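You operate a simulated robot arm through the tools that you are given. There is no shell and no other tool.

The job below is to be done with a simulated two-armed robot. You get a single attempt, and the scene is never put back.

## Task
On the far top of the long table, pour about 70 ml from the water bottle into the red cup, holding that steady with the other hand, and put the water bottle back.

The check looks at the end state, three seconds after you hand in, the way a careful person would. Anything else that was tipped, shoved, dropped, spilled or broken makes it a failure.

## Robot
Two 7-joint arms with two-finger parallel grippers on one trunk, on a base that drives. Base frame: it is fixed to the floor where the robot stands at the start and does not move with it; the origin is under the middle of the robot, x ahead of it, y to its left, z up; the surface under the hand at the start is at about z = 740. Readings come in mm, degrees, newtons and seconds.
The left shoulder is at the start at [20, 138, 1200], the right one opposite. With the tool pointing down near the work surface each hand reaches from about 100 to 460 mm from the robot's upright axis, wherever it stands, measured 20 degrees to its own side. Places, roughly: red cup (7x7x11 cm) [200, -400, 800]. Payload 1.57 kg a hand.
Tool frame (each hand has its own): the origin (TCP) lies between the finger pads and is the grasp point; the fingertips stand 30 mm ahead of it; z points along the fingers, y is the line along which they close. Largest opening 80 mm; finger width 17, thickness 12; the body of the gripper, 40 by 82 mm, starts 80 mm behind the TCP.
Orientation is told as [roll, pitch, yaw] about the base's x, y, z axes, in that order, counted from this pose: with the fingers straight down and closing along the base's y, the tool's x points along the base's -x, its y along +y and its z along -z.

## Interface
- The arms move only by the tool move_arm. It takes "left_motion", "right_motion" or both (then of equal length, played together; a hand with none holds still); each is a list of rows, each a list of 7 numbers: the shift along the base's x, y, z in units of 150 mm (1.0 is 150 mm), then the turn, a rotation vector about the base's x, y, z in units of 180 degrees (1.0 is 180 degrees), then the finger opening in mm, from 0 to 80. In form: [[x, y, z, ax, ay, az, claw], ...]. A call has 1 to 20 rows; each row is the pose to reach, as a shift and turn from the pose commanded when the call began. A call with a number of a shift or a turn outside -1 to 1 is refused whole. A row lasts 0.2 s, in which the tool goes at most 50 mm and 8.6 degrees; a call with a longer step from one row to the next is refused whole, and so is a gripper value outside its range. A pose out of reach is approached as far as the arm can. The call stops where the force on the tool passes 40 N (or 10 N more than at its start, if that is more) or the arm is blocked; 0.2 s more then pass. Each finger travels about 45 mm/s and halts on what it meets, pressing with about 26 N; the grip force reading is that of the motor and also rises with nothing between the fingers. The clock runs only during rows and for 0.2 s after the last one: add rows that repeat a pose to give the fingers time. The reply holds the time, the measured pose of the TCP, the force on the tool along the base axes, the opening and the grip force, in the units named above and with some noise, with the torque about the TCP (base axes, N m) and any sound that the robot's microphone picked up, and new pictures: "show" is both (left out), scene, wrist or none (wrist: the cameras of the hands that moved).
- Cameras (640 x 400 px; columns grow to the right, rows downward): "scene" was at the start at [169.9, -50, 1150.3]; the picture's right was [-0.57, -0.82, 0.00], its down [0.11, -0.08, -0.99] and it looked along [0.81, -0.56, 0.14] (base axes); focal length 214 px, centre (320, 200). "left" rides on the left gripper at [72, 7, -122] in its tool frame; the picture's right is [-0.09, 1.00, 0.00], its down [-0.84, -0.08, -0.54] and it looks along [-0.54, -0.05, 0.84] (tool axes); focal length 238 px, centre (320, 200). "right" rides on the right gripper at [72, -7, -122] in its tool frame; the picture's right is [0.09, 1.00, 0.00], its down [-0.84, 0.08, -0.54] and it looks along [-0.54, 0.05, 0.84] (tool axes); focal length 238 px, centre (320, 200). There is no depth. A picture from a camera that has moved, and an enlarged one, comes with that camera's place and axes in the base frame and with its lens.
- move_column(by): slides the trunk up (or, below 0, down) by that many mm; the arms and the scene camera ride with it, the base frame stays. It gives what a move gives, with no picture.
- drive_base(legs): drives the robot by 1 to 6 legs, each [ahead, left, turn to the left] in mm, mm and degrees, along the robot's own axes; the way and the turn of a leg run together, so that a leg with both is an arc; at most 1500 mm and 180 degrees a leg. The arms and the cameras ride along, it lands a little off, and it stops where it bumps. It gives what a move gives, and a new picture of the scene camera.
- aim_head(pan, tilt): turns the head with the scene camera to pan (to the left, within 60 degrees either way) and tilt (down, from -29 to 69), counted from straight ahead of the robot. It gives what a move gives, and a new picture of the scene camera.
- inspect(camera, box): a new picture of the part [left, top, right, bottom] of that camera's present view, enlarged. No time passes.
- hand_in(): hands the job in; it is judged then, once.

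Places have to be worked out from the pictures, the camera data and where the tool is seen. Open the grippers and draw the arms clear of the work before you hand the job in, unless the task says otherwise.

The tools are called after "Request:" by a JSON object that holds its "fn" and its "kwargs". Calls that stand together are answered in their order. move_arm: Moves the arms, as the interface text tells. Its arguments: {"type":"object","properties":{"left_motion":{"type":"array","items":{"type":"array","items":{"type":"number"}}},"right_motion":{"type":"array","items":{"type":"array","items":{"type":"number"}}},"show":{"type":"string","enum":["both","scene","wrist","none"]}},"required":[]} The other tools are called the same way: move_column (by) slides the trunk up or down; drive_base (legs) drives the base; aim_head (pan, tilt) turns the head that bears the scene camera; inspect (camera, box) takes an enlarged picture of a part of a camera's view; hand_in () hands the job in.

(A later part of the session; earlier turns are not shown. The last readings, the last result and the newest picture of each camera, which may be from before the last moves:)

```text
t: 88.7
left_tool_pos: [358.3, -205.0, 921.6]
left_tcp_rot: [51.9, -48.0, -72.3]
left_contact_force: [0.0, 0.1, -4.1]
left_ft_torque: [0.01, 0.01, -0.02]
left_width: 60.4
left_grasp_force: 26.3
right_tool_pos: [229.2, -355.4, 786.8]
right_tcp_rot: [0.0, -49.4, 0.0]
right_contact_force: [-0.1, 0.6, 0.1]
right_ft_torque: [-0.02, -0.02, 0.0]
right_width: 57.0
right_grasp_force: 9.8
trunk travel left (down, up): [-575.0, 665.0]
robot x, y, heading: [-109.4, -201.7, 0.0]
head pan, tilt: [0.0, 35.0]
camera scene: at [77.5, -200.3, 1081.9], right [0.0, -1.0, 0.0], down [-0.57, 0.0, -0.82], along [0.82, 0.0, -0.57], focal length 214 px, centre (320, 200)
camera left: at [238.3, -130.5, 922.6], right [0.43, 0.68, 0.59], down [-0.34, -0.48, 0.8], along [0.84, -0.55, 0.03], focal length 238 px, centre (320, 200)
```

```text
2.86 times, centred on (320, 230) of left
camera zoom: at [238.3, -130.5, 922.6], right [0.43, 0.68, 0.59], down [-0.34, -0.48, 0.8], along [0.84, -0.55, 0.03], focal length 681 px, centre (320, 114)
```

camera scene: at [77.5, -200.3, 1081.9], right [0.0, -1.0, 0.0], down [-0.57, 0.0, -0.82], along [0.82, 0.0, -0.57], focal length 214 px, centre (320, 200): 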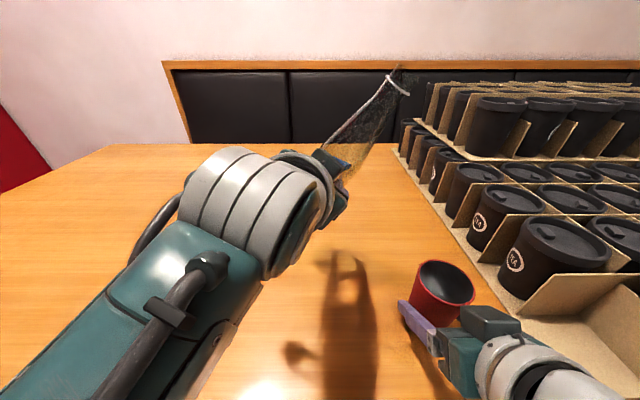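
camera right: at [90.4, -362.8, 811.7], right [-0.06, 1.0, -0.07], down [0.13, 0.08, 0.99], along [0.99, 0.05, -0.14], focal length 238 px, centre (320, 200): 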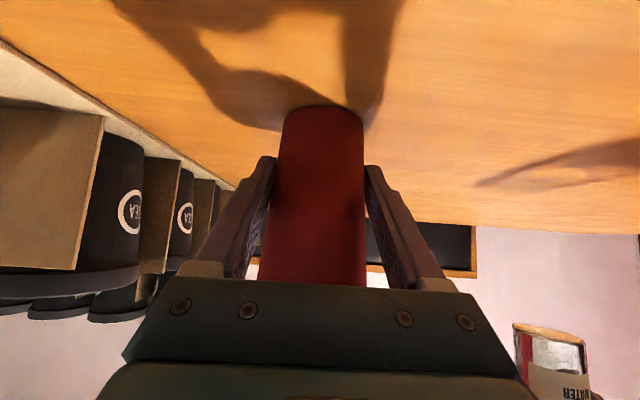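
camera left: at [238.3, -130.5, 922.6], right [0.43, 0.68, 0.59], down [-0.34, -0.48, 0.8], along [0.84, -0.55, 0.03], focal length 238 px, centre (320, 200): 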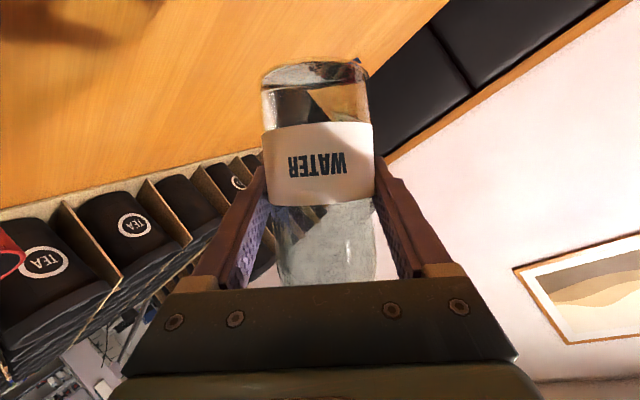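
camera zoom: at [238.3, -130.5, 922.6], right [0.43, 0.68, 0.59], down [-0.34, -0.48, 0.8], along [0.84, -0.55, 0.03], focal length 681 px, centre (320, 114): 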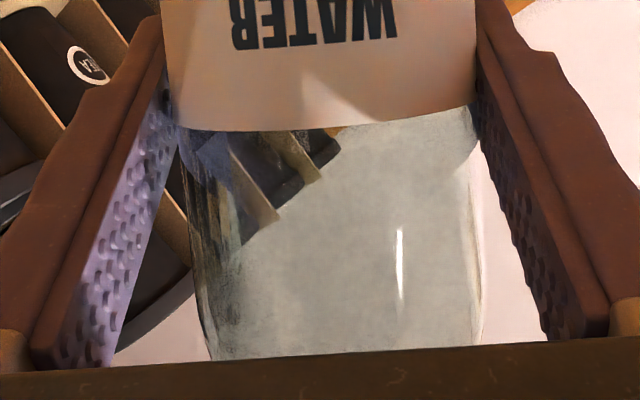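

The level is hidden behind the label here. I take more weight readings at this steady pose to firm up the estimate.

Request:
{"fn": "move_arm", "kwargs": {"left_motion": [[0, 0, 0, 0, 0, 0, 50]], "show": "none"}}

Request:
{"fn": "move_arm", "kwargs": {"left_motion": [[0, 0, 0, 0, 0, 0, 50]], "show": "none"}}

Request:
{"fn": "move_arm", "kwargs": {"left_motion": [[0, 0, 0, 0, 0, 0, 50]], "show": "none"}}

Request:
{"fn": "move_arm", "kwargs": {"left_motion": [[0, 0, 0, 0, 0, 0, 50]], "show": "none"}}

Request:
{"fn": "move_arm", "kwargs": {"left_motion": [[0, 0, 0, 0, 0, 0, 50]], "show": "none"}}

Request:
{"fn": "move_arm", "kwargs": {"left_motion": [[0, 0, 0, 0, 0, 0, 50]], "show": "none"}}

Request:
{"fn": "move_arm", "kwargs": {"left_motion": [[0, 0, 0, 0, 0, 0, 50]], "show": "none"}}

Request:
{"fn": "move_arm", "kwargs": {"left_motion": [[0, 0, 0, 0, 0, 0, 50]], "show": "none"}}

Request:
{"fn": "inspect", "kwargs": {"camera": "scene", "box": [390, 240, 490, 340]}}

```text
t: 89.1
left_tool_pos: [360.6, -205.7, 922.1]
left_tcp_rot: [51.9, -48.0, -72.2]
left_contact_force: [0.4, -0.1, -4.6]
left_ft_torque: [0.05, 0.0, -0.06]
left_width: 60.4
left_grasp_force: 26.3
right_tool_pos: [230.4, -356.3, 786.6]
right_tcp_rot: [-0.1, -49.4, -0.1]
right_contact_force: [0.1, -0.2, -0.1]
right_ft_torque: [-0.03, 0.0, 0.01]
right_width: 57.0
right_grasp_force: 10.0
trunk travel left (down, up): [-575.0, 665.0]
robot x, y, heading: [-107.4, -198.3, -0.1]
head pan, tilt: [0.0, 35.0]
```

```text
t: 89.5
left_tool_pos: [357.7, -205.3, 921.4]
left_tcp_rot: [51.9, -48.0, -72.1]
left_contact_force: [0.3, -0.2, -4.3]
left_ft_torque: [0.01, 0.03, 0.0]
left_width: 60.4
left_grasp_force: 25.9
right_tool_pos: [231.2, -356.8, 787.6]
right_tcp_rot: [-0.1, -49.4, 0.1]
right_contact_force: [0.3, -0.6, -0.4]
right_ft_torque: [0.0, 0.02, 0.01]
right_width: 57.2
right_grasp_force: 10.1
trunk travel left (down, up): [-575.0, 665.0]
robot x, y, heading: [-113.0, -199.1, -0.2]
head pan, tilt: [0.0, 35.0]
```

```text
t: 89.9
left_tool_pos: [358.6, -205.5, 922.3]
left_tcp_rot: [51.9, -48.0, -72.2]
left_contact_force: [0.2, -0.2, -3.8]
left_ft_torque: [0.04, 0.01, 0.01]
left_width: 60.3
left_grasp_force: 26.0
right_tool_pos: [229.8, -356.7, 787.6]
right_tcp_rot: [-0.1, -49.4, 0.0]
right_contact_force: [-0.3, -0.9, 0.0]
right_ft_torque: [0.01, 0.0, 0.03]
right_width: 56.9
right_grasp_force: 10.2
trunk travel left (down, up): [-575.0, 665.0]
robot x, y, heading: [-113.1, -199.3, 0.1]
head pan, tilt: [0.0, 35.0]
```

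```text
t: 90.3
left_tool_pos: [358.3, -205.3, 921.8]
left_tcp_rot: [51.9, -47.9, -72.2]
left_contact_force: [0.1, 0.3, -4.2]
left_ft_torque: [0.0, 0.0, 0.01]
left_width: 60.1
left_grasp_force: 26.0
right_tool_pos: [230.0, -356.1, 786.7]
right_tcp_rot: [-0.1, -49.3, 0.0]
right_contact_force: [0.2, -0.1, 0.2]
right_ft_torque: [0.01, 0.02, -0.01]
right_width: 57.1
right_grasp_force: 10.1
trunk travel left (down, up): [-575.0, 665.0]
robot x, y, heading: [-110.3, -199.3, 0.0]
head pan, tilt: [0.0, 35.0]
```

```text
t: 90.7
left_tool_pos: [359.4, -204.6, 922.3]
left_tcp_rot: [51.9, -48.1, -72.2]
left_contact_force: [0.5, -0.2, -4.5]
left_ft_torque: [0.06, -0.03, 0.03]
left_width: 60.5
left_grasp_force: 26.0
right_tool_pos: [231.0, -356.5, 785.8]
right_tcp_rot: [-0.1, -49.3, 0.0]
right_contact_force: [0.7, 0.7, -0.6]
right_ft_torque: [-0.01, 0.01, 0.02]
right_width: 56.9
right_grasp_force: 9.8
trunk travel left (down, up): [-575.0, 665.0]
robot x, y, heading: [-110.4, -195.7, 0.0]
head pan, tilt: [0.0, 35.0]
```

```text
t: 91.1
left_tool_pos: [358.9, -206.4, 921.8]
left_tcp_rot: [51.9, -48.1, -72.3]
left_contact_force: [-0.5, -0.2, -5.3]
left_ft_torque: [0.05, 0.0, -0.02]
left_width: 60.5
left_grasp_force: 26.0
right_tool_pos: [230.0, -355.3, 787.3]
right_tcp_rot: [-0.2, -49.4, 0.1]
right_contact_force: [0.3, -0.3, -0.5]
right_ft_torque: [-0.01, 0.01, 0.01]
right_width: 56.7
right_grasp_force: 9.9
trunk travel left (down, up): [-575.0, 665.0]
robot x, y, heading: [-109.7, -200.8, -0.3]
head pan, tilt: [0.0, 35.0]
```

```text
t: 91.5
left_tool_pos: [359.2, -204.6, 922.4]
left_tcp_rot: [51.8, -48.0, -72.1]
left_contact_force: [0.2, -0.1, -4.4]
left_ft_torque: [0.02, -0.01, 0.03]
left_width: 60.5
left_grasp_force: 25.6
right_tool_pos: [229.2, -357.1, 787.2]
right_tcp_rot: [-0.2, -49.4, -0.1]
right_contact_force: [-0.8, -0.8, -0.4]
right_ft_torque: [0.0, 0.02, 0.01]
right_width: 57.1
right_grasp_force: 10.7
trunk travel left (down, up): [-575.0, 665.0]
robot x, y, heading: [-110.9, -198.1, -0.3]
head pan, tilt: [0.0, 35.0]
```

```text
t: 91.9
left_tool_pos: [359.5, -205.1, 921.6]
left_tcp_rot: [51.8, -48.0, -72.2]
left_contact_force: [-0.4, -0.3, -3.9]
left_ft_torque: [0.01, 0.01, -0.02]
left_width: 60.5
left_grasp_force: 26.0
right_tool_pos: [228.5, -355.5, 786.8]
right_tcp_rot: [0.0, -49.3, 0.0]
right_contact_force: [0.2, 0.1, 0.8]
right_ft_torque: [0.01, 0.01, -0.02]
right_width: 57.0
right_grasp_force: 9.8
trunk travel left (down, up): [-575.0, 665.0]
robot x, y, heading: [-112.7, -200.9, -0.1]
head pan, tilt: [0.0, 35.0]
```

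```text
4.00 times, centred on (440, 290) of scene
camera zoom: at [77.5, -200.3, 1081.9], right [0.0, -1.0, 0.0], down [-0.57, 0.0, -0.82], along [0.82, 0.0, -0.57], focal length 858 px, centre (-160, -160)
```

zoom: 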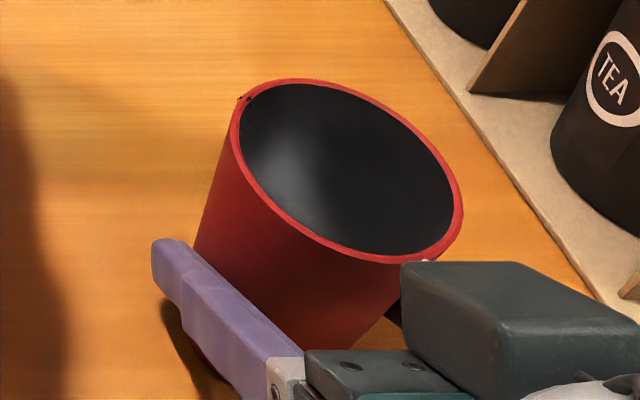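

Combined evidence (weight drop 0.88 ± 0.16 N and the water front) suggests roughly 80–90 ml, so I stop pouring and will measure properly. First I bring the bottle upright and away to the left.

Request:
{"fn": "move_arm", "kwargs": {"left_motion": [[0, 0.08, 0.03, -0.0246, 0.0052, 0.0117, 50], [0.01, 0.2, 0.07, -0.0517, 0.011, 0.0247, 50], [0.015, 0.34, 0.12, -0.0812, 0.0172, 0.0387, 50], [0.02, 0.48, 0.17, -0.1108, 0.0235, 0.0528, 50], [0.025, 0.62, 0.21, -0.1378, 0.0292, 0.0657, 50], [0.03, 0.73, 0.24, -0.16, 0.0339, 0.0763, 50], [0.03, 0.8, 0.26, -0.1723, 0.0366, 0.0822, 50], [0.03, 0.8, 0.26, -0.1723, 0.0366, 0.0822, 50]], "show": "both"}}

```text
t: 93.7
left_tool_pos: [364.0, -84.6, 961.1]
left_tcp_rot: [1.0, -65.7, -13.0]
left_contact_force: [0.1, -0.4, -5.2]
left_ft_torque: [-0.01, 0.03, 0.0]
left_width: 60.3
left_grasp_force: 25.7
right_tool_pos: [229.8, -356.5, 787.8]
right_tcp_rot: [-0.1, -49.3, 0.1]
right_contact_force: [-0.3, -0.2, 0.4]
right_ft_torque: [-0.01, 0.03, 0.01]
right_width: 57.4
right_grasp_force: 9.6
trunk travel left (down, up): [-575.0, 665.0]
robot x, y, heading: [-110.5, -198.4, 0.0]
head pan, tilt: [0.0, 35.0]
camera scene: at [77.5, -200.4, 1081.9], right [0.0, -1.0, 0.0], down [-0.57, 0.0, -0.82], along [0.82, 0.0, -0.57], focal length 214 px, centre (320, 200)
camera left: at [227.5, -48.3, 946.3], right [0.25, 0.96, 0.09], down [-0.16, -0.05, 0.98], along [0.96, -0.26, 0.15], focal length 238 px, centre (320, 200)
```

scene: 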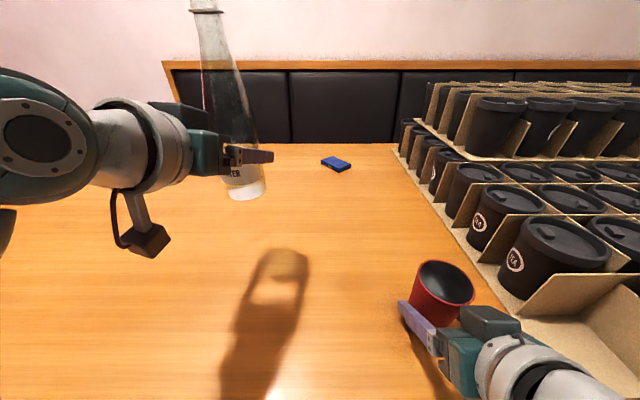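
left: 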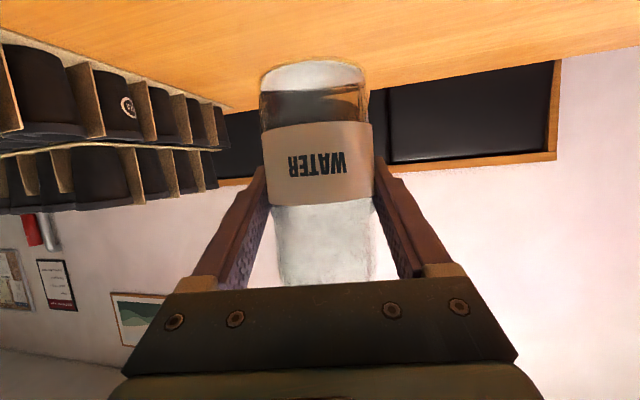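

Bottle is upright and clear; the level is now behind the label. I zoom with the scene camera to try to see the water surface from above.

Request:
{"fn": "inspect", "kwargs": {"camera": "scene", "box": [180, 70, 290, 210]}}

Request:
{"fn": "inspect", "kwargs": {"camera": "left", "box": [230, 50, 410, 290]}}

```text
2.86 times, centred on (235, 140) of scene
camera zoom: at [77.5, -200.4, 1081.9], right [0.0, -1.0, 0.0], down [-0.57, 0.0, -0.82], along [0.82, 0.0, -0.57], focal length 613 px, centre (563, 371)
```

zoom: 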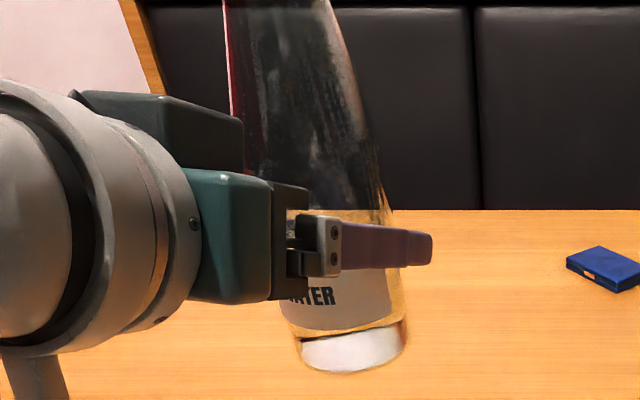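

```text
1.67 times, centred on (320, 170) of left
camera zoom: at [227.5, -48.3, 946.3], right [0.25, 0.96, 0.09], down [-0.16, -0.05, 0.98], along [0.96, -0.26, 0.15], focal length 397 px, centre (320, 250)
```

zoom: 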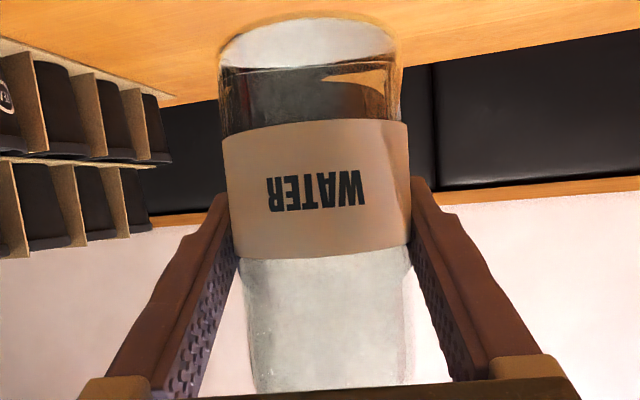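

The finger hides the surface from here. I'll open the right gripper and raise that hand off the cup, so I can look down into the cup.

Request:
{"fn": "move_arm", "kwargs": {"right_motion": [[0, 0, 0, 0, 0, 0, 57], [0, 0, 0, 0, 0, 0, 60], [0, 0, 0, 0, 0, 0, 65], [0, 0, 0, 0, 0, 0, 71], [0, 0, 0, 0, 0, 0, 78], [0, 0, 0, 0, 0, 0, 80], [0, 0, 0, 0, 0, 0, 80]], "show": "both"}}

```text
t: 95.3
left_tool_pos: [363.4, -83.7, 962.4]
left_tcp_rot: [1.2, -65.6, -13.3]
left_contact_force: [0.3, 0.2, -4.2]
left_ft_torque: [0.0, -0.01, -0.01]
left_width: 60.4
left_grasp_force: 26.0
right_tool_pos: [229.2, -357.4, 786.9]
right_tcp_rot: [-0.1, -49.3, 0.1]
right_contact_force: [-0.3, 0.5, -0.4]
right_ft_torque: [-0.03, -0.04, 0.02]
right_width: 79.7
right_grasp_force: 0.1
trunk travel left (down, up): [-575.0, 665.0]
robot x, y, heading: [-111.0, -199.9, -0.0]
head pan, tilt: [0.0, 35.0]
camera scene: at [77.6, -200.4, 1081.9], right [0.0, -1.0, 0.0], down [-0.57, 0.0, -0.82], along [0.82, 0.0, -0.57], focal length 214 px, centre (320, 200)
camera right: at [90.5, -362.8, 811.7], right [-0.06, 1.0, -0.07], down [0.13, 0.08, 0.99], along [0.99, 0.05, -0.14], focal length 238 px, centre (320, 200)
```

scene: 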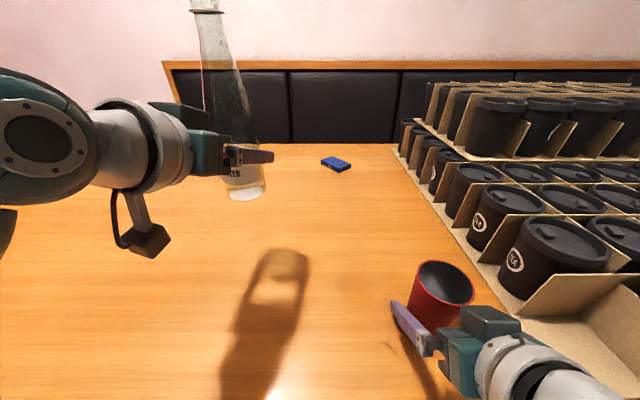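
right: 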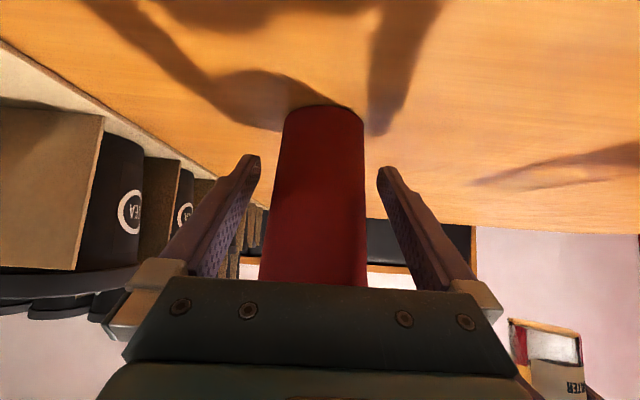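

The cup stands steady after release. I lift the right hand straight up clear of it.

Request:
{"fn": "move_arm", "kwargs": {"right_motion": [[0, 0, 0.1, 0, 0, 0, 80], [0, 0, 0.2, 0, 0, 0, 80], [0, 0, 0.3, 0, 0, 0, 80], [0, 0, 0.45, 0, 0, 0, 80], [0, 0, 0.6, 0, 0, 0, 80], [0, 0, 0.75, 0, 0, 0, 80]], "show": "scene"}}

```text
t: 96.7
left_tool_pos: [363.2, -85.7, 961.8]
left_tcp_rot: [1.2, -65.7, -13.4]
left_contact_force: [0.6, 0.4, -5.3]
left_ft_torque: [0.0, 0.0, 0.04]
left_width: 60.4
left_grasp_force: 25.8
right_tool_pos: [230.0, -357.0, 900.8]
right_tcp_rot: [-0.2, -49.4, 0.1]
right_contact_force: [0.3, -0.1, 0.2]
right_ft_torque: [-0.01, 0.01, -0.04]
right_width: 80.1
right_grasp_force: 0.1
trunk travel left (down, up): [-575.0, 665.0]
robot x, y, heading: [-106.3, -202.6, -0.2]
head pan, tilt: [0.0, 35.0]
camera scene: at [77.7, -200.4, 1081.9], right [0.0, -1.0, 0.0], down [-0.57, 0.0, -0.82], along [0.82, 0.0, -0.57], focal length 214 px, centre (320, 200)
```

scene: 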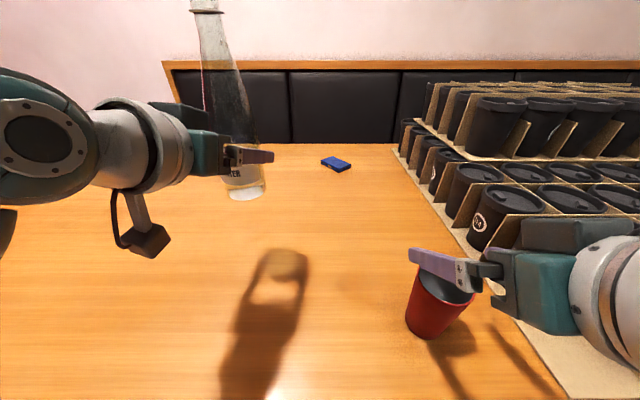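

Now I move the right hand up and to the right, out of the line of sight, then raise the trunk to look down into the cup.

Request:
{"fn": "move_arm", "kwargs": {"right_motion": [[0.03, -0.03, 0.15, 0, 0, 0, 80], [0.1, -0.1, 0.28, 0, 0, 0, 80], [0.18, -0.19, 0.4, 0, 0, 0, 80], [0.26, -0.29, 0.51, 0, 0, 0, 80], [0.343, -0.387, 0.6, 0, 0, 0, 80]], "show": "none"}}

Request:
{"fn": "move_column", "kwargs": {"by": 250}}

Request:
{"fn": "aim_head", "kwargs": {"pan": -35, "tilt": 60}}

```text
t: 97.9
left_tool_pos: [363.2, -84.1, 961.2]
left_tcp_rot: [1.3, -65.7, -13.2]
left_contact_force: [-0.2, -1.5, -4.3]
left_ft_torque: [0.0, 0.0, 0.01]
left_width: 60.3
left_grasp_force: 25.9
right_tool_pos: [281.9, -415.1, 989.8]
right_tcp_rot: [-0.1, -49.3, 0.0]
right_contact_force: [0.8, 0.0, -0.1]
right_ft_torque: [0.01, 0.01, -0.03]
right_width: 80.3
right_grasp_force: 0.1
trunk travel left (down, up): [-575.0, 665.0]
robot x, y, heading: [-110.9, -199.9, -0.0]
head pan, tilt: [0.0, 35.0]
```

```text
t: 100.5
left_tool_pos: [363.8, -84.4, 1211.5]
left_tcp_rot: [1.2, -65.7, -13.2]
left_contact_force: [0.4, -0.7, -4.1]
left_ft_torque: [-0.03, 0.01, -0.01]
left_width: 60.5
left_grasp_force: 25.9
right_tool_pos: [281.4, -416.2, 1240.4]
right_tcp_rot: [-0.1, -49.4, 0.0]
right_contact_force: [-0.1, -0.2, 0.2]
right_ft_torque: [-0.04, -0.01, 0.0]
right_width: 80.0
right_grasp_force: 0.0
trunk travel left (down, up): [-825.0, 415.0]
robot x, y, heading: [-111.1, -197.4, -0.1]
head pan, tilt: [0.0, 35.0]
```

```text
t: 101.5
left_tool_pos: [363.9, -85.5, 1211.3]
left_tcp_rot: [1.2, -65.7, -13.1]
left_contact_force: [0.1, 0.2, -5.3]
left_ft_torque: [-0.03, 0.01, 0.02]
left_width: 60.4
left_grasp_force: 26.4
right_tool_pos: [281.4, -415.6, 1239.9]
right_tcp_rot: [-0.1, -49.4, 0.0]
right_contact_force: [0.6, -0.7, 1.0]
right_ft_torque: [-0.03, 0.01, -0.03]
right_width: 79.9
right_grasp_force: 0.0
trunk travel left (down, up): [-825.0, 415.0]
robot x, y, heading: [-109.4, -198.1, 0.2]
head pan, tilt: [-35.0, 60.0]
camera scene: at [44.2, -238.5, 1297.7], right [-0.57, -0.82, 0.0], down [-0.71, 0.5, -0.5], along [0.41, -0.29, -0.87], focal length 214 px, centre (320, 200)
```

scene: 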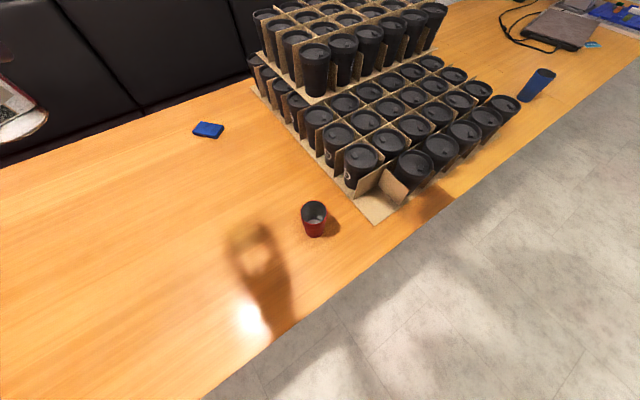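

The cup interior is visible from here. I zoom into it.

Request:
{"fn": "inspect", "kwargs": {"camera": "scene", "box": [285, 190, 345, 245]}}

Request:
{"fn": "inspect", "kwargs": {"camera": "scene", "box": [298, 194, 332, 216]}}

```text
7.27 times, centred on (315, 218) of scene
camera zoom: at [44.2, -238.5, 1297.7], right [-0.57, -0.82, 0.0], down [-0.71, 0.5, -0.5], along [0.41, -0.29, -0.87], focal length 1560 px, centre (356, 73)
```

zoom: 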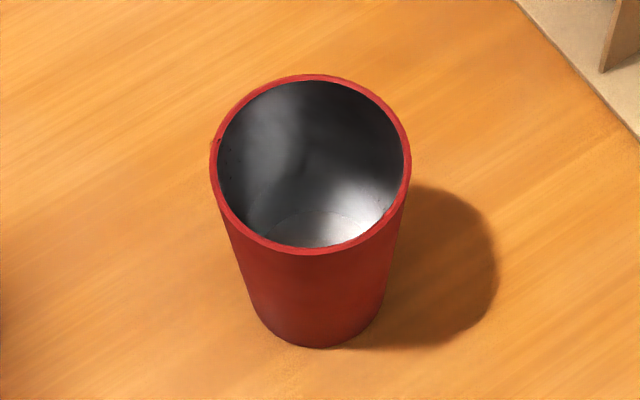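

```text
16.00 times, centred on (315, 205) of scene
camera zoom: at [44.2, -238.5, 1297.7], right [-0.57, -0.82, 0.0], down [-0.71, 0.5, -0.5], along [0.41, -0.29, -0.87], focal length 3432 px, centre (400, 120)
```

zoom: 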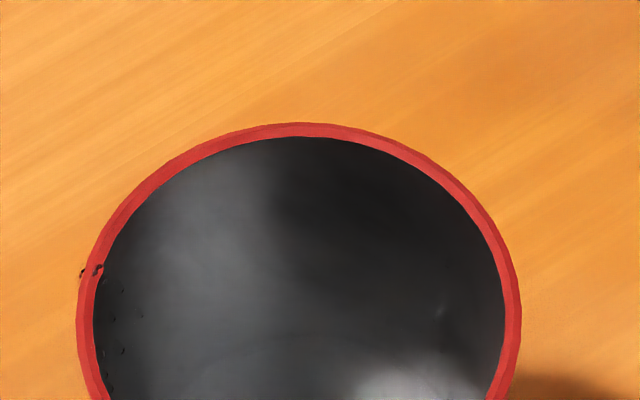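

There's a faint arc inside the cup. I zoom in on the lower interior.

Request:
{"fn": "inspect", "kwargs": {"camera": "scene", "box": [300, 203, 330, 227]}}

Request:
{"fn": "inspect", "kwargs": {"camera": "right", "box": [0, 0, 640, 400]}}

```text
16.00 times, centred on (315, 215) of scene
camera zoom: at [44.2, -238.5, 1297.7], right [-0.57, -0.82, 0.0], down [-0.71, 0.5, -0.5], along [0.41, -0.29, -0.87], focal length 3432 px, centre (400, -40)
```

zoom: 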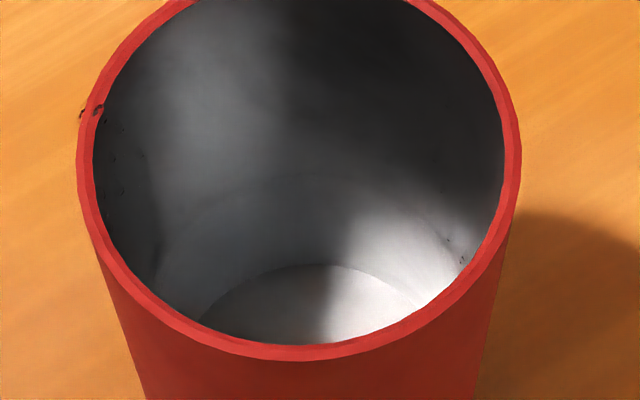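

```text
1.00 times, centred on (320, 200) of right (not enlarged: the box is as wide or as high as the picture)
camera zoom: at [142.0, -421.9, 1264.4], right [-0.06, 1.0, -0.07], down [0.13, 0.08, 0.99], along [0.99, 0.05, -0.14], focal length 238 px, centre (320, 200)
```

zoom: 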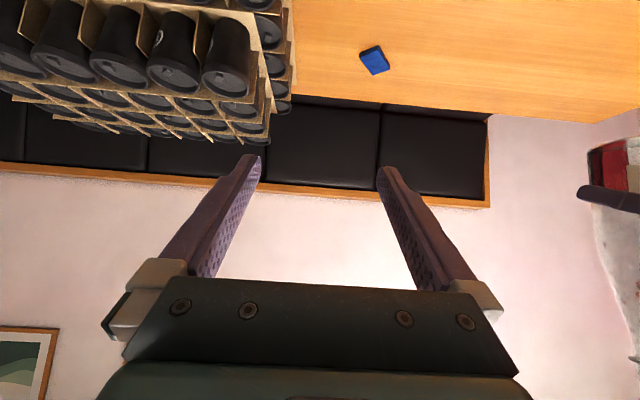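

Two arcs are visible: the waterline at about 50 mm height and the floor edge, suggesting roughly 80–90 ml. To measure well I return the bottle to its home and compare its level with the first views; head back, trunk down.

Request:
{"fn": "aim_head", "kwargs": {"pan": 0, "tilt": 35}}

Request:
{"fn": "move_column", "kwargs": {"by": -250}}

Request:
{"fn": "drive_base", "kwargs": {"legs": [[110, 0, 0]]}}

```text
t: 102.5
left_tool_pos: [364.3, -84.7, 1210.5]
left_tcp_rot: [1.2, -65.6, -13.2]
left_contact_force: [0.7, 0.3, -4.6]
left_ft_torque: [-0.01, 0.02, -0.01]
left_width: 60.4
left_grasp_force: 26.2
right_tool_pos: [281.8, -415.7, 1240.0]
right_tcp_rot: [-0.1, -49.4, -0.1]
right_contact_force: [0.4, -0.4, 0.8]
right_ft_torque: [0.0, -0.01, 0.01]
right_width: 79.8
right_grasp_force: 0.1
trunk travel left (down, up): [-825.0, 415.0]
robot x, y, heading: [-107.4, -199.1, 0.1]
head pan, tilt: [0.0, 35.0]
camera scene: at [77.7, -200.5, 1331.9], right [0.0, -1.0, 0.0], down [-0.57, 0.0, -0.82], along [0.82, 0.0, -0.57], focal length 214 px, centre (320, 200)
```

scene: 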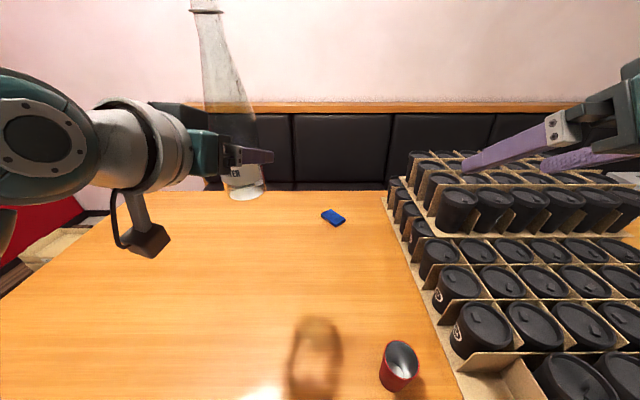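

```text
t: 105.1
left_tool_pos: [364.0, -84.6, 961.5]
left_tcp_rot: [1.2, -65.6, -13.2]
left_contact_force: [-0.1, -0.9, -4.3]
left_ft_torque: [-0.01, 0.0, -0.02]
left_width: 60.5
left_grasp_force: 26.0
right_tool_pos: [281.6, -415.4, 989.0]
right_tcp_rot: [-0.1, -49.4, 0.1]
right_contact_force: [0.0, 0.3, -0.1]
right_ft_torque: [0.02, -0.01, 0.0]
right_width: 79.8
right_grasp_force: 0.1
trunk travel left (down, up): [-575.0, 665.0]
robot x, y, heading: [-110.2, -197.1, -0.0]
head pan, tilt: [0.0, 35.0]
```

```text
t: 106.3
left_tool_pos: [475.8, -84.2, 961.6]
left_tcp_rot: [1.3, -65.6, -13.2]
left_contact_force: [-0.3, 0.8, -5.1]
left_ft_torque: [0.02, 0.03, 0.01]
left_width: 60.3
left_grasp_force: 26.3
right_tool_pos: [392.9, -415.8, 988.8]
right_tcp_rot: [-0.1, -49.5, 0.1]
right_contact_force: [-1.1, 0.4, -1.1]
right_ft_torque: [0.0, 0.02, 0.0]
right_width: 80.1
right_grasp_force: 0.1
trunk travel left (down, up): [-575.0, 665.0]
robot x, y, heading: [-1.4, -202.3, -0.2]
head pan, tilt: [0.0, 35.0]
camera scene: at [189.2, -200.5, 1082.0], right [0.0, -1.0, 0.0], down [-0.57, 0.0, -0.82], along [0.82, 0.0, -0.57], focal length 214 px, centre (320, 200)
```

scene: 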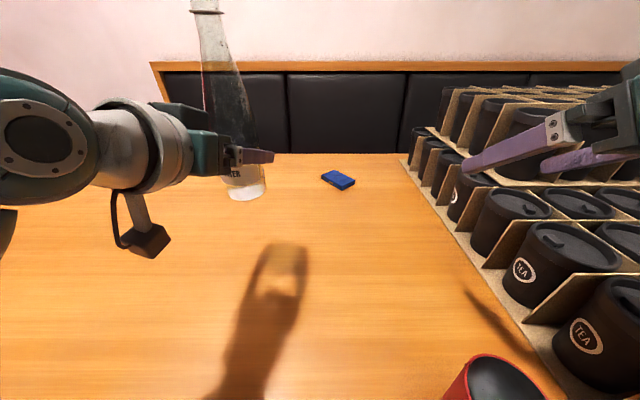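

The robot is back at its picking spot. I lower the trunk 60 mm and straighten the bottle's orientation (yaw 0, exactly upright) above its home place.

Request:
{"fn": "move_column", "kwargs": {"by": -60}}

Request:
{"fn": "move_arm", "kwargs": {"left_motion": [[0.005, 0.015, 0, -0.0013, 0.0015, 0.0213, 50], [0.011, 0.03, 0, -0.0026, 0.0029, 0.0426, 50], [0.016, 0.045, 0, -0.0039, 0.0044, 0.0639, 50], [0.016, 0.045, 0, -0.0039, 0.0044, 0.0639, 50]], "show": "both"}}

```text
t: 107.3
left_tool_pos: [474.8, -84.1, 901.6]
left_tcp_rot: [1.3, -65.7, -13.2]
left_contact_force: [1.0, -0.9, -3.6]
left_ft_torque: [0.04, -0.01, 0.01]
left_width: 60.6
left_grasp_force: 25.9
right_tool_pos: [392.1, -414.9, 928.2]
right_tcp_rot: [-0.3, -49.5, 0.2]
right_contact_force: [-0.1, 0.4, -0.5]
right_ft_torque: [-0.02, 0.0, 0.0]
right_width: 79.6
right_grasp_force: 0.2
trunk travel left (down, up): [-515.0, 725.0]
robot x, y, heading: [3.8, -200.8, -0.0]
head pan, tilt: [0.0, 35.0]
```

```text
t: 108.3
left_tool_pos: [476.8, -78.6, 900.3]
left_tcp_rot: [-0.7, -65.0, 0.2]
left_contact_force: [-0.9, -0.3, -5.2]
left_ft_torque: [-0.02, 0.03, 0.06]
left_width: 60.6
left_grasp_force: 26.3
right_tool_pos: [391.9, -415.2, 930.0]
right_tcp_rot: [-0.1, -49.4, 0.1]
right_contact_force: [0.2, 0.1, -0.7]
right_ft_torque: [0.0, -0.01, 0.03]
right_width: 80.0
right_grasp_force: 0.1
trunk travel left (down, up): [-515.0, 725.0]
robot x, y, heading: [2.9, -195.4, 0.1]
head pan, tilt: [0.0, 35.0]
camera scene: at [188.8, -200.4, 1021.9], right [0.0, -1.0, 0.0], down [-0.57, 0.0, -0.82], along [0.82, 0.0, -0.57], focal length 214 px, centre (320, 200)
camera left: at [336.7, -69.8, 887.5], right [0.05, 1.0, 0.08], down [-0.14, -0.07, 0.99], along [0.99, -0.06, 0.13], focal length 238 px, centre (320, 200)
```

scene: 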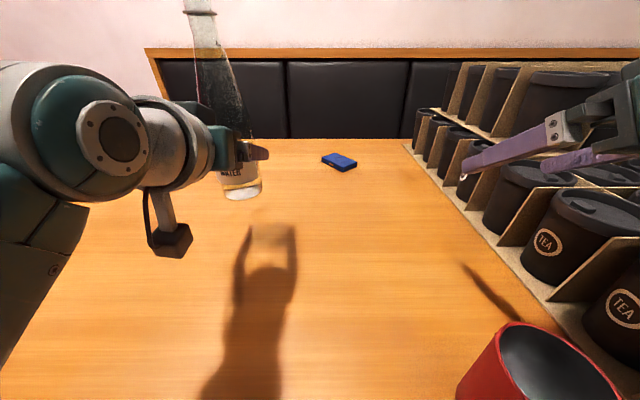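
left: 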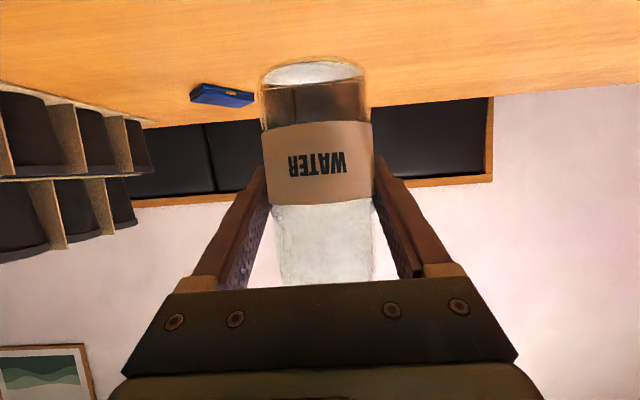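

Orientation matches the original grasp; by the camera's pose the hand is 97.4 mm above its grasp height. I lower the bottle gently straight down.

Request:
{"fn": "move_arm", "kwargs": {"left_motion": [[0, 0.002, -0.08, 0, 0, 0, 50], [0.001, 0.003, -0.18, 0, 0, 0, 50], [0.002, 0.005, -0.28, 0, 0, 0, 50], [0.002, 0.005, -0.37, 0, 0, 0, 50], [0.002, 0.005, -0.45, 0, 0, 0, 50], [0.002, 0.005, -0.52, 0, 0, 0, 50], [0.002, 0.005, -0.57, 0, 0, 0, 50], [0.002, 0.005, -0.6, 0, 0, 0, 50], [0.002, 0.005, -0.62, 0, 0, 0, 50], [0.002, 0.005, -0.63, 0, 0, 0, 50], [0.002, 0.005, -0.638, 0, 0, 0, 50], [0.002, 0.005, -0.642, 0, 0, 0, 50], [0.002, 0.005, -0.642, 0, 0, 0, 50]], "show": "both"}}

```text
t: 111.1
left_tool_pos: [477.1, -78.1, 804.5]
left_tcp_rot: [-0.8, -65.0, 0.0]
left_contact_force: [-0.7, -0.7, -4.0]
left_ft_torque: [0.02, 0.04, -0.02]
left_width: 60.3
left_grasp_force: 25.9
right_tool_pos: [393.1, -414.8, 929.8]
right_tcp_rot: [-0.1, -49.4, 0.1]
right_contact_force: [-0.3, 0.6, -0.5]
right_ft_torque: [0.02, -0.04, 0.02]
right_width: 80.0
right_grasp_force: 0.1
trunk travel left (down, up): [-515.0, 725.0]
robot x, y, heading: [0.4, -199.7, -0.1]
head pan, tilt: [0.0, 35.0]
camera scene: at [188.9, -200.5, 1021.9], right [0.0, -1.0, 0.0], down [-0.57, 0.0, -0.82], along [0.82, 0.0, -0.57], focal length 214 px, centre (320, 200)
camera left: at [336.5, -69.1, 791.5], right [0.05, 1.0, 0.08], down [-0.14, -0.07, 0.99], along [0.99, -0.06, 0.13], focal length 238 px, centre (320, 200)
```

scene: 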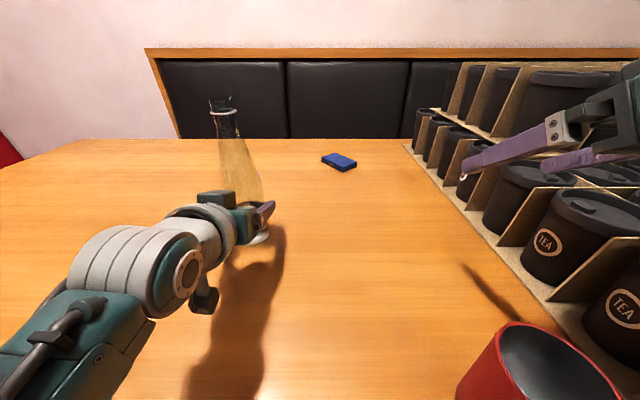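
left: 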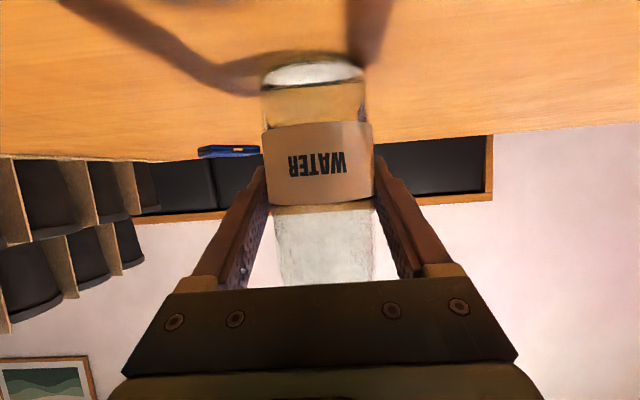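

The bottle is ~1.4 mm above where it stood. I lower it that last bit and check the force.

Request:
{"fn": "move_arm", "kwargs": {"left_motion": [[0, 0, -0.004, 0, 0, 0, 50], [0, 0, -0.008, 0, 0, 0, 50], [0, 0, -0.0095, 0, 0, 0, 50], [0, 0, -0.0095, 0, 0, 0, 50]], "show": "none"}}

Request:
{"fn": "move_arm", "kwargs": {"left_motion": [[0, 0, 0, 0, 0, 0, 50]], "show": "none"}}

```text
t: 112.1
left_tool_pos: [477.4, -76.4, 804.6]
left_tcp_rot: [-0.8, -65.2, 0.0]
left_contact_force: [-5.2, -0.9, 7.4]
left_ft_torque: [0.17, 0.29, 0.11]
left_width: 60.7
left_grasp_force: 25.8
right_tool_pos: [392.0, -414.6, 929.4]
right_tcp_rot: [-0.2, -49.4, 0.1]
right_contact_force: [0.3, -1.1, -0.4]
right_ft_torque: [0.0, -0.02, 0.01]
right_width: 79.9
right_grasp_force: 0.0
trunk travel left (down, up): [-515.0, 725.0]
robot x, y, heading: [2.4, -199.5, -0.2]
head pan, tilt: [0.0, 35.0]
```

```text
t: 112.5
left_tool_pos: [478.7, -77.5, 804.2]
left_tcp_rot: [-0.8, -65.2, -0.1]
left_contact_force: [-5.5, -2.8, 10.6]
left_ft_torque: [0.22, 0.36, 0.1]
left_width: 60.3
left_grasp_force: 25.5
right_tool_pos: [392.3, -415.1, 930.5]
right_tcp_rot: [-0.2, -49.4, 0.1]
right_contact_force: [-0.5, 0.0, 0.0]
right_ft_torque: [0.0, 0.03, -0.01]
right_width: 80.1
right_grasp_force: 0.1
trunk travel left (down, up): [-515.0, 725.0]
robot x, y, heading: [4.2, -195.5, -0.0]
head pan, tilt: [0.0, 35.0]
```

It is standing on the table (push-back +10 N). I relieve the pressure by ~0.7 mm and open the fingers slowly.

Request:
{"fn": "move_arm", "kwargs": {"left_motion": [[0, 0, 0.0045, 0, 0, 0, 50], [0, 0, 0.0045, 0, 0, 0, 50]], "show": "none"}}

```text
t: 113.1
left_tool_pos: [478.9, -77.2, 805.5]
left_tcp_rot: [-0.6, -64.9, -0.1]
left_contact_force: [-3.8, -0.2, 7.5]
left_ft_torque: [0.13, 0.11, 0.06]
left_width: 60.5
left_grasp_force: 25.9
right_tool_pos: [392.4, -416.4, 930.1]
right_tcp_rot: [-0.2, -49.4, 0.1]
right_contact_force: [-0.1, 0.0, 0.0]
right_ft_torque: [0.02, -0.02, -0.03]
right_width: 79.7
right_grasp_force: 0.0
trunk travel left (down, up): [-515.0, 725.0]
robot x, y, heading: [0.3, -201.6, -0.0]
head pan, tilt: [0.0, 35.0]
```

Request:
{"fn": "move_arm", "kwargs": {"left_motion": [[0, 0, 0.004, 0, 0, 0, 50], [0, 0, 0.004, 0, 0, 0, 50]], "show": "none"}}

```text
t: 113.7
left_tool_pos: [477.6, -76.3, 804.1]
left_tcp_rot: [-0.8, -65.0, 0.0]
left_contact_force: [1.6, -1.7, 1.9]
left_ft_torque: [0.05, -0.17, -0.05]
left_width: 60.6
left_grasp_force: 26.0
right_tool_pos: [393.4, -415.9, 928.8]
right_tcp_rot: [-0.1, -49.6, 0.1]
right_contact_force: [1.0, 0.2, -0.1]
right_ft_torque: [0.0, 0.02, 0.02]
right_width: 79.7
right_grasp_force: 0.0
trunk travel left (down, up): [-515.0, 725.0]
robot x, y, heading: [0.8, -193.5, -0.1]
head pan, tilt: [0.0, 35.0]
```

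The bottle's weight now rests on the table with little residual force. I open the left fingers slowly.

Request:
{"fn": "move_arm", "kwargs": {"left_motion": [[0, 0, 0, 0, 0, 0, 58], [0, 0, 0, 0, 0, 0, 61], [0, 0, 0, 0, 0, 0, 64], [0, 0, 0, 0, 0, 0, 68], [0, 0, 0, 0, 0, 0, 74], [0, 0, 0, 0, 0, 0, 80], [0, 0, 0, 0, 0, 0, 80], [0, 0, 0, 0, 0, 0, 80]], "show": "both"}}

```text
t: 115.5
left_tool_pos: [477.4, -77.2, 804.1]
left_tcp_rot: [-0.7, -65.0, 0.1]
left_contact_force: [0.2, 0.5, 0.2]
left_ft_torque: [0.02, 0.01, 0.04]
left_width: 80.2
left_grasp_force: 0.0
right_tool_pos: [393.0, -415.3, 929.1]
right_tcp_rot: [0.0, -49.4, 0.1]
right_contact_force: [0.0, -0.6, 0.1]
right_ft_torque: [-0.04, 0.01, -0.02]
right_width: 80.1
right_grasp_force: 0.1
trunk travel left (down, up): [-515.0, 725.0]
robot x, y, heading: [3.6, -198.0, -0.0]
head pan, tilt: [0.0, 35.0]
camera scene: at [189.2, -200.4, 1022.0], right [0.0, -1.0, 0.0], down [-0.57, 0.0, -0.82], along [0.82, 0.0, -0.57], focal length 214 px, centre (320, 200)
camera left: at [336.9, -68.7, 791.7], right [0.05, 1.0, 0.08], down [-0.14, -0.07, 0.99], along [0.99, -0.06, 0.13], focal length 238 px, centre (320, 200)
```

scene: 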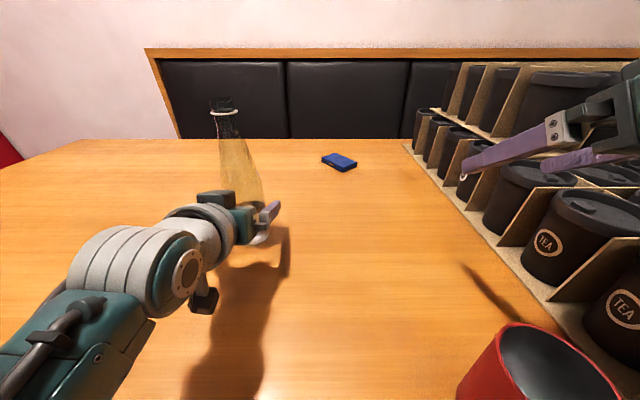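
left: 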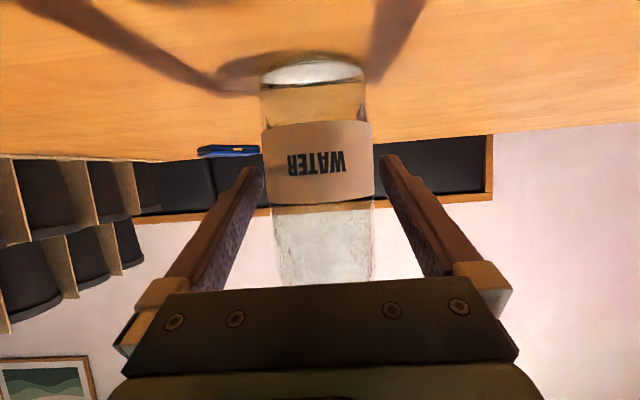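

The bottle stands free. I back the left hand out along the fingers, nudging 2 mm to -y for even clearance.

Request:
{"fn": "move_arm", "kwargs": {"left_motion": [[0, -0.013, 0, 0, 0, 0, 80], [-0.08, -0.013, 0.037, 0, 0, 0, 80], [-0.18, -0.013, 0.084, 0, 0, 0, 80], [-0.28, -0.013, 0.131, 0, 0, 0, 80], [-0.38, -0.013, 0.177, 0, 0, 0, 80], [-0.48, -0.013, 0.224, 0, 0, 0, 80], [-0.59, -0.013, 0.275, 0, 0, 0, 80]], "show": "both"}}

```text
t: 117.1
left_tool_pos: [390.1, -77.1, 846.0]
left_tcp_rot: [0.7, -65.2, -1.2]
left_contact_force: [-0.4, 0.3, 0.5]
left_ft_torque: [-0.02, 0.01, -0.02]
left_width: 79.9
left_grasp_force: 0.0
right_tool_pos: [393.2, -415.0, 929.1]
right_tcp_rot: [-0.1, -49.4, 0.1]
right_contact_force: [0.4, -0.8, -0.2]
right_ft_torque: [0.01, 0.01, -0.03]
right_width: 79.9
right_grasp_force: 0.0
trunk travel left (down, up): [-515.0, 725.0]
robot x, y, heading: [1.3, -199.4, 0.1]
head pan, tilt: [0.0, 35.0]
camera scene: at [189.0, -200.4, 1021.9], right [0.0, -1.0, 0.0], down [-0.57, 0.0, -0.82], along [0.82, 0.0, -0.57], focal length 214 px, centre (320, 200)
camera left: at [249.6, -67.7, 833.1], right [0.05, 0.99, 0.09], down [-0.14, -0.08, 0.99], along [0.99, -0.06, 0.14], focal length 238 px, centre (320, 200)
```

scene: 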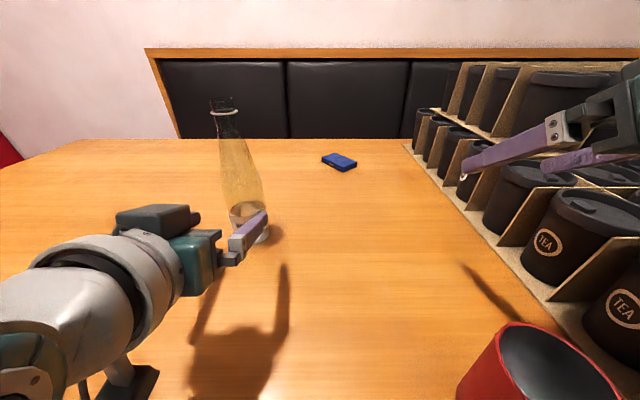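
left: 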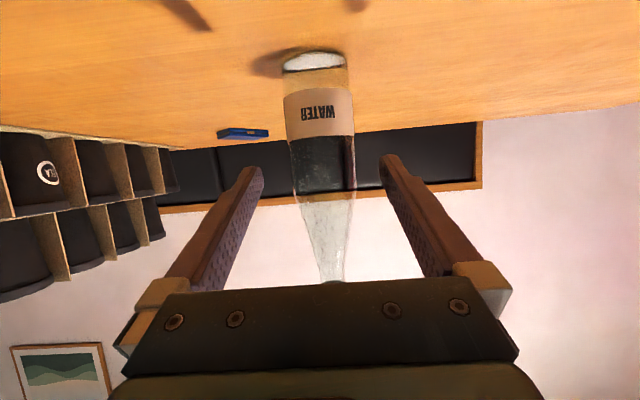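

The bottle is back within ~1 mm of its original place. I raise the trunk 160 mm to recreate the earlier camera view, and lift the left hand out of the sight line.

Request:
{"fn": "move_column", "kwargs": {"by": 160}}

Request:
{"fn": "move_arm", "kwargs": {"left_motion": [[-0.02, 0, 0.1, 0, 0, 0, 80], [-0.02, 0.05, 0.25, 0, 0, 0, 80], [0, 0.15, 0.42, 0, 0, 0, 80], [0.05, 0.3, 0.58, 0, 0, 0, 80], [0.1, 0.5, 0.65, 0, 0, 0, 80], [0.15, 0.7, 0.65, 0, 0, 0, 80]], "show": "scene"}}

Request:
{"fn": "inspect", "kwargs": {"camera": "scene", "box": [190, 180, 350, 310]}}

```text
t: 119.0
left_tool_pos: [389.6, -77.2, 1005.3]
left_tcp_rot: [0.6, -65.0, -1.3]
left_contact_force: [-0.5, -0.4, 0.4]
left_ft_torque: [-0.01, 0.01, 0.0]
left_width: 79.9
left_grasp_force: 0.1
right_tool_pos: [394.1, -415.3, 1090.0]
right_tcp_rot: [-0.1, -49.4, 0.1]
right_contact_force: [1.1, 0.1, 0.3]
right_ft_torque: [-0.02, -0.01, -0.02]
right_width: 80.1
right_grasp_force: 0.1
trunk travel left (down, up): [-675.0, 565.0]
robot x, y, heading: [4.1, -201.3, -0.0]
head pan, tilt: [0.0, 35.0]
```

```text
t: 120.3
left_tool_pos: [414.9, 26.6, 1104.7]
left_tcp_rot: [-0.6, -65.0, -0.1]
left_contact_force: [-0.9, -0.1, 0.7]
left_ft_torque: [0.01, -0.01, 0.0]
left_width: 79.8
left_grasp_force: 0.1
right_tool_pos: [392.6, -416.3, 1090.0]
right_tcp_rot: [-0.1, -49.4, 0.1]
right_contact_force: [-0.6, 1.2, 0.1]
right_ft_torque: [-0.01, -0.02, 0.02]
right_width: 80.1
right_grasp_force: 0.2
trunk travel left (down, up): [-675.0, 565.0]
robot x, y, heading: [0.1, -200.6, 0.1]
head pan, tilt: [0.0, 35.0]
camera scene: at [189.2, -200.3, 1182.0], right [0.0, -1.0, 0.0], down [-0.57, 0.0, -0.82], along [0.82, 0.0, -0.57], focal length 214 px, centre (320, 200)
```

scene: 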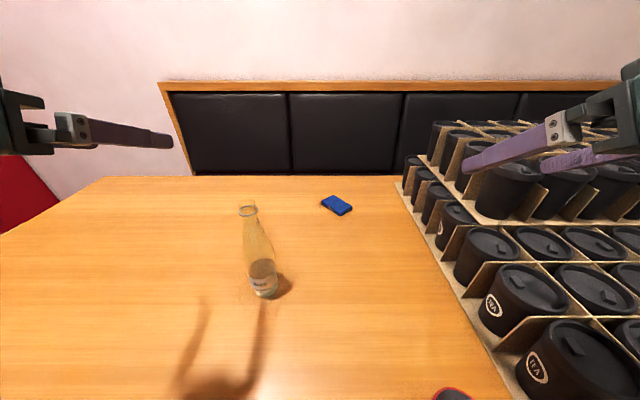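

```text
3.08 times, centred on (270, 245) of scene
camera zoom: at [189.2, -200.3, 1182.0], right [0.0, -1.0, 0.0], down [-0.57, 0.0, -0.82], along [0.82, 0.0, -0.57], focal length 660 px, centre (474, 62)
```

zoom: 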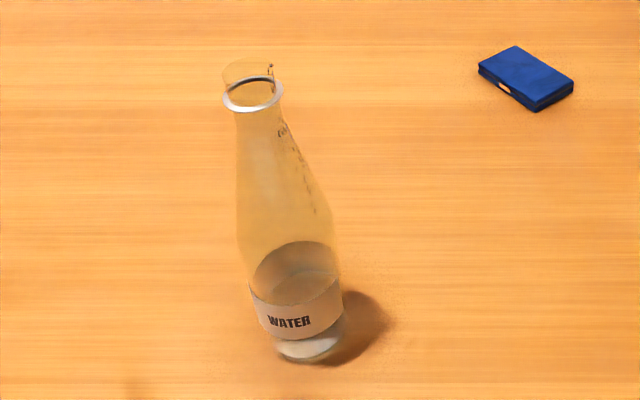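

The picture matches the earlier one apart from the water level. I zoom further to measure the surface ellipse.

Request:
{"fn": "inspect", "kwargs": {"camera": "scene", "box": [235, 235, 295, 300]}}

```text
6.15 times, centred on (265, 268) of scene
camera zoom: at [189.2, -200.3, 1182.0], right [0.0, -1.0, 0.0], down [-0.57, 0.0, -0.82], along [0.82, 0.0, -0.57], focal length 1320 px, centre (658, -215)
```

zoom: 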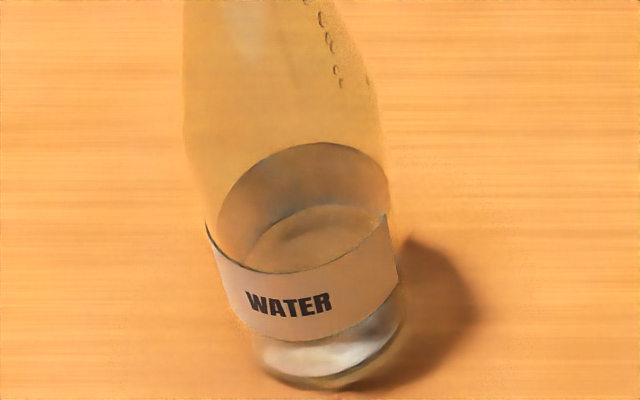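

The surface edge now sits ~28.5 mm lower than before at the same view, i.e. roughly 70–74 ml by the bottle's bore, while the cup view hinted at a bit more. I take one more steep look into the cup for a cross-check, raising the trunk.

Request:
{"fn": "move_column", "kwargs": {"by": 150}}

Request:
{"fn": "aim_head", "kwargs": {"pan": -50, "tilt": 64}}

```text
t: 122.1
left_tool_pos: [412.7, 27.6, 1254.7]
left_tcp_rot: [-0.7, -65.0, 0.0]
left_contact_force: [0.3, 0.0, 0.7]
left_ft_torque: [-0.01, 0.0, 0.02]
left_width: 80.0
left_grasp_force: 0.2
right_tool_pos: [392.1, -415.6, 1238.3]
right_tcp_rot: [-0.1, -49.4, 0.1]
right_contact_force: [-0.2, 0.5, -0.1]
right_ft_torque: [0.02, 0.01, -0.01]
right_width: 80.1
right_grasp_force: 0.0
trunk travel left (down, up): [-825.0, 415.0]
robot x, y, heading: [-2.9, -197.7, 0.0]
head pan, tilt: [0.0, 35.0]
```

```text
t: 123.3
left_tool_pos: [413.9, 27.0, 1253.8]
left_tcp_rot: [-0.7, -65.0, 0.0]
left_contact_force: [0.3, -0.1, -0.8]
left_ft_torque: [0.03, 0.02, 0.05]
left_width: 80.0
left_grasp_force: 0.0
right_tool_pos: [393.8, -416.0, 1239.0]
right_tcp_rot: [-0.2, -49.4, 0.0]
right_contact_force: [0.6, -0.4, -0.1]
right_ft_torque: [0.01, 0.0, 0.0]
right_width: 79.4
right_grasp_force: 0.0
trunk travel left (down, up): [-825.0, 415.0]
robot x, y, heading: [-2.3, -200.2, -0.2]
head pan, tilt: [-50.0, 64.0]
camera scene: at [141.0, -247.8, 1293.2], right [-0.77, -0.64, 0.0], down [-0.58, 0.69, -0.44], along [0.28, -0.34, -0.9], focal length 214 px, centre (320, 200)
```

scene: 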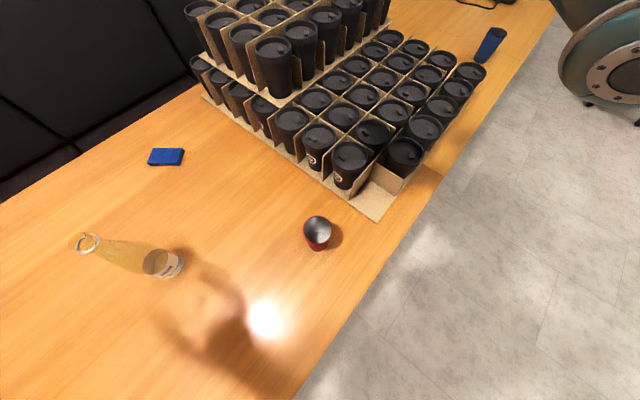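

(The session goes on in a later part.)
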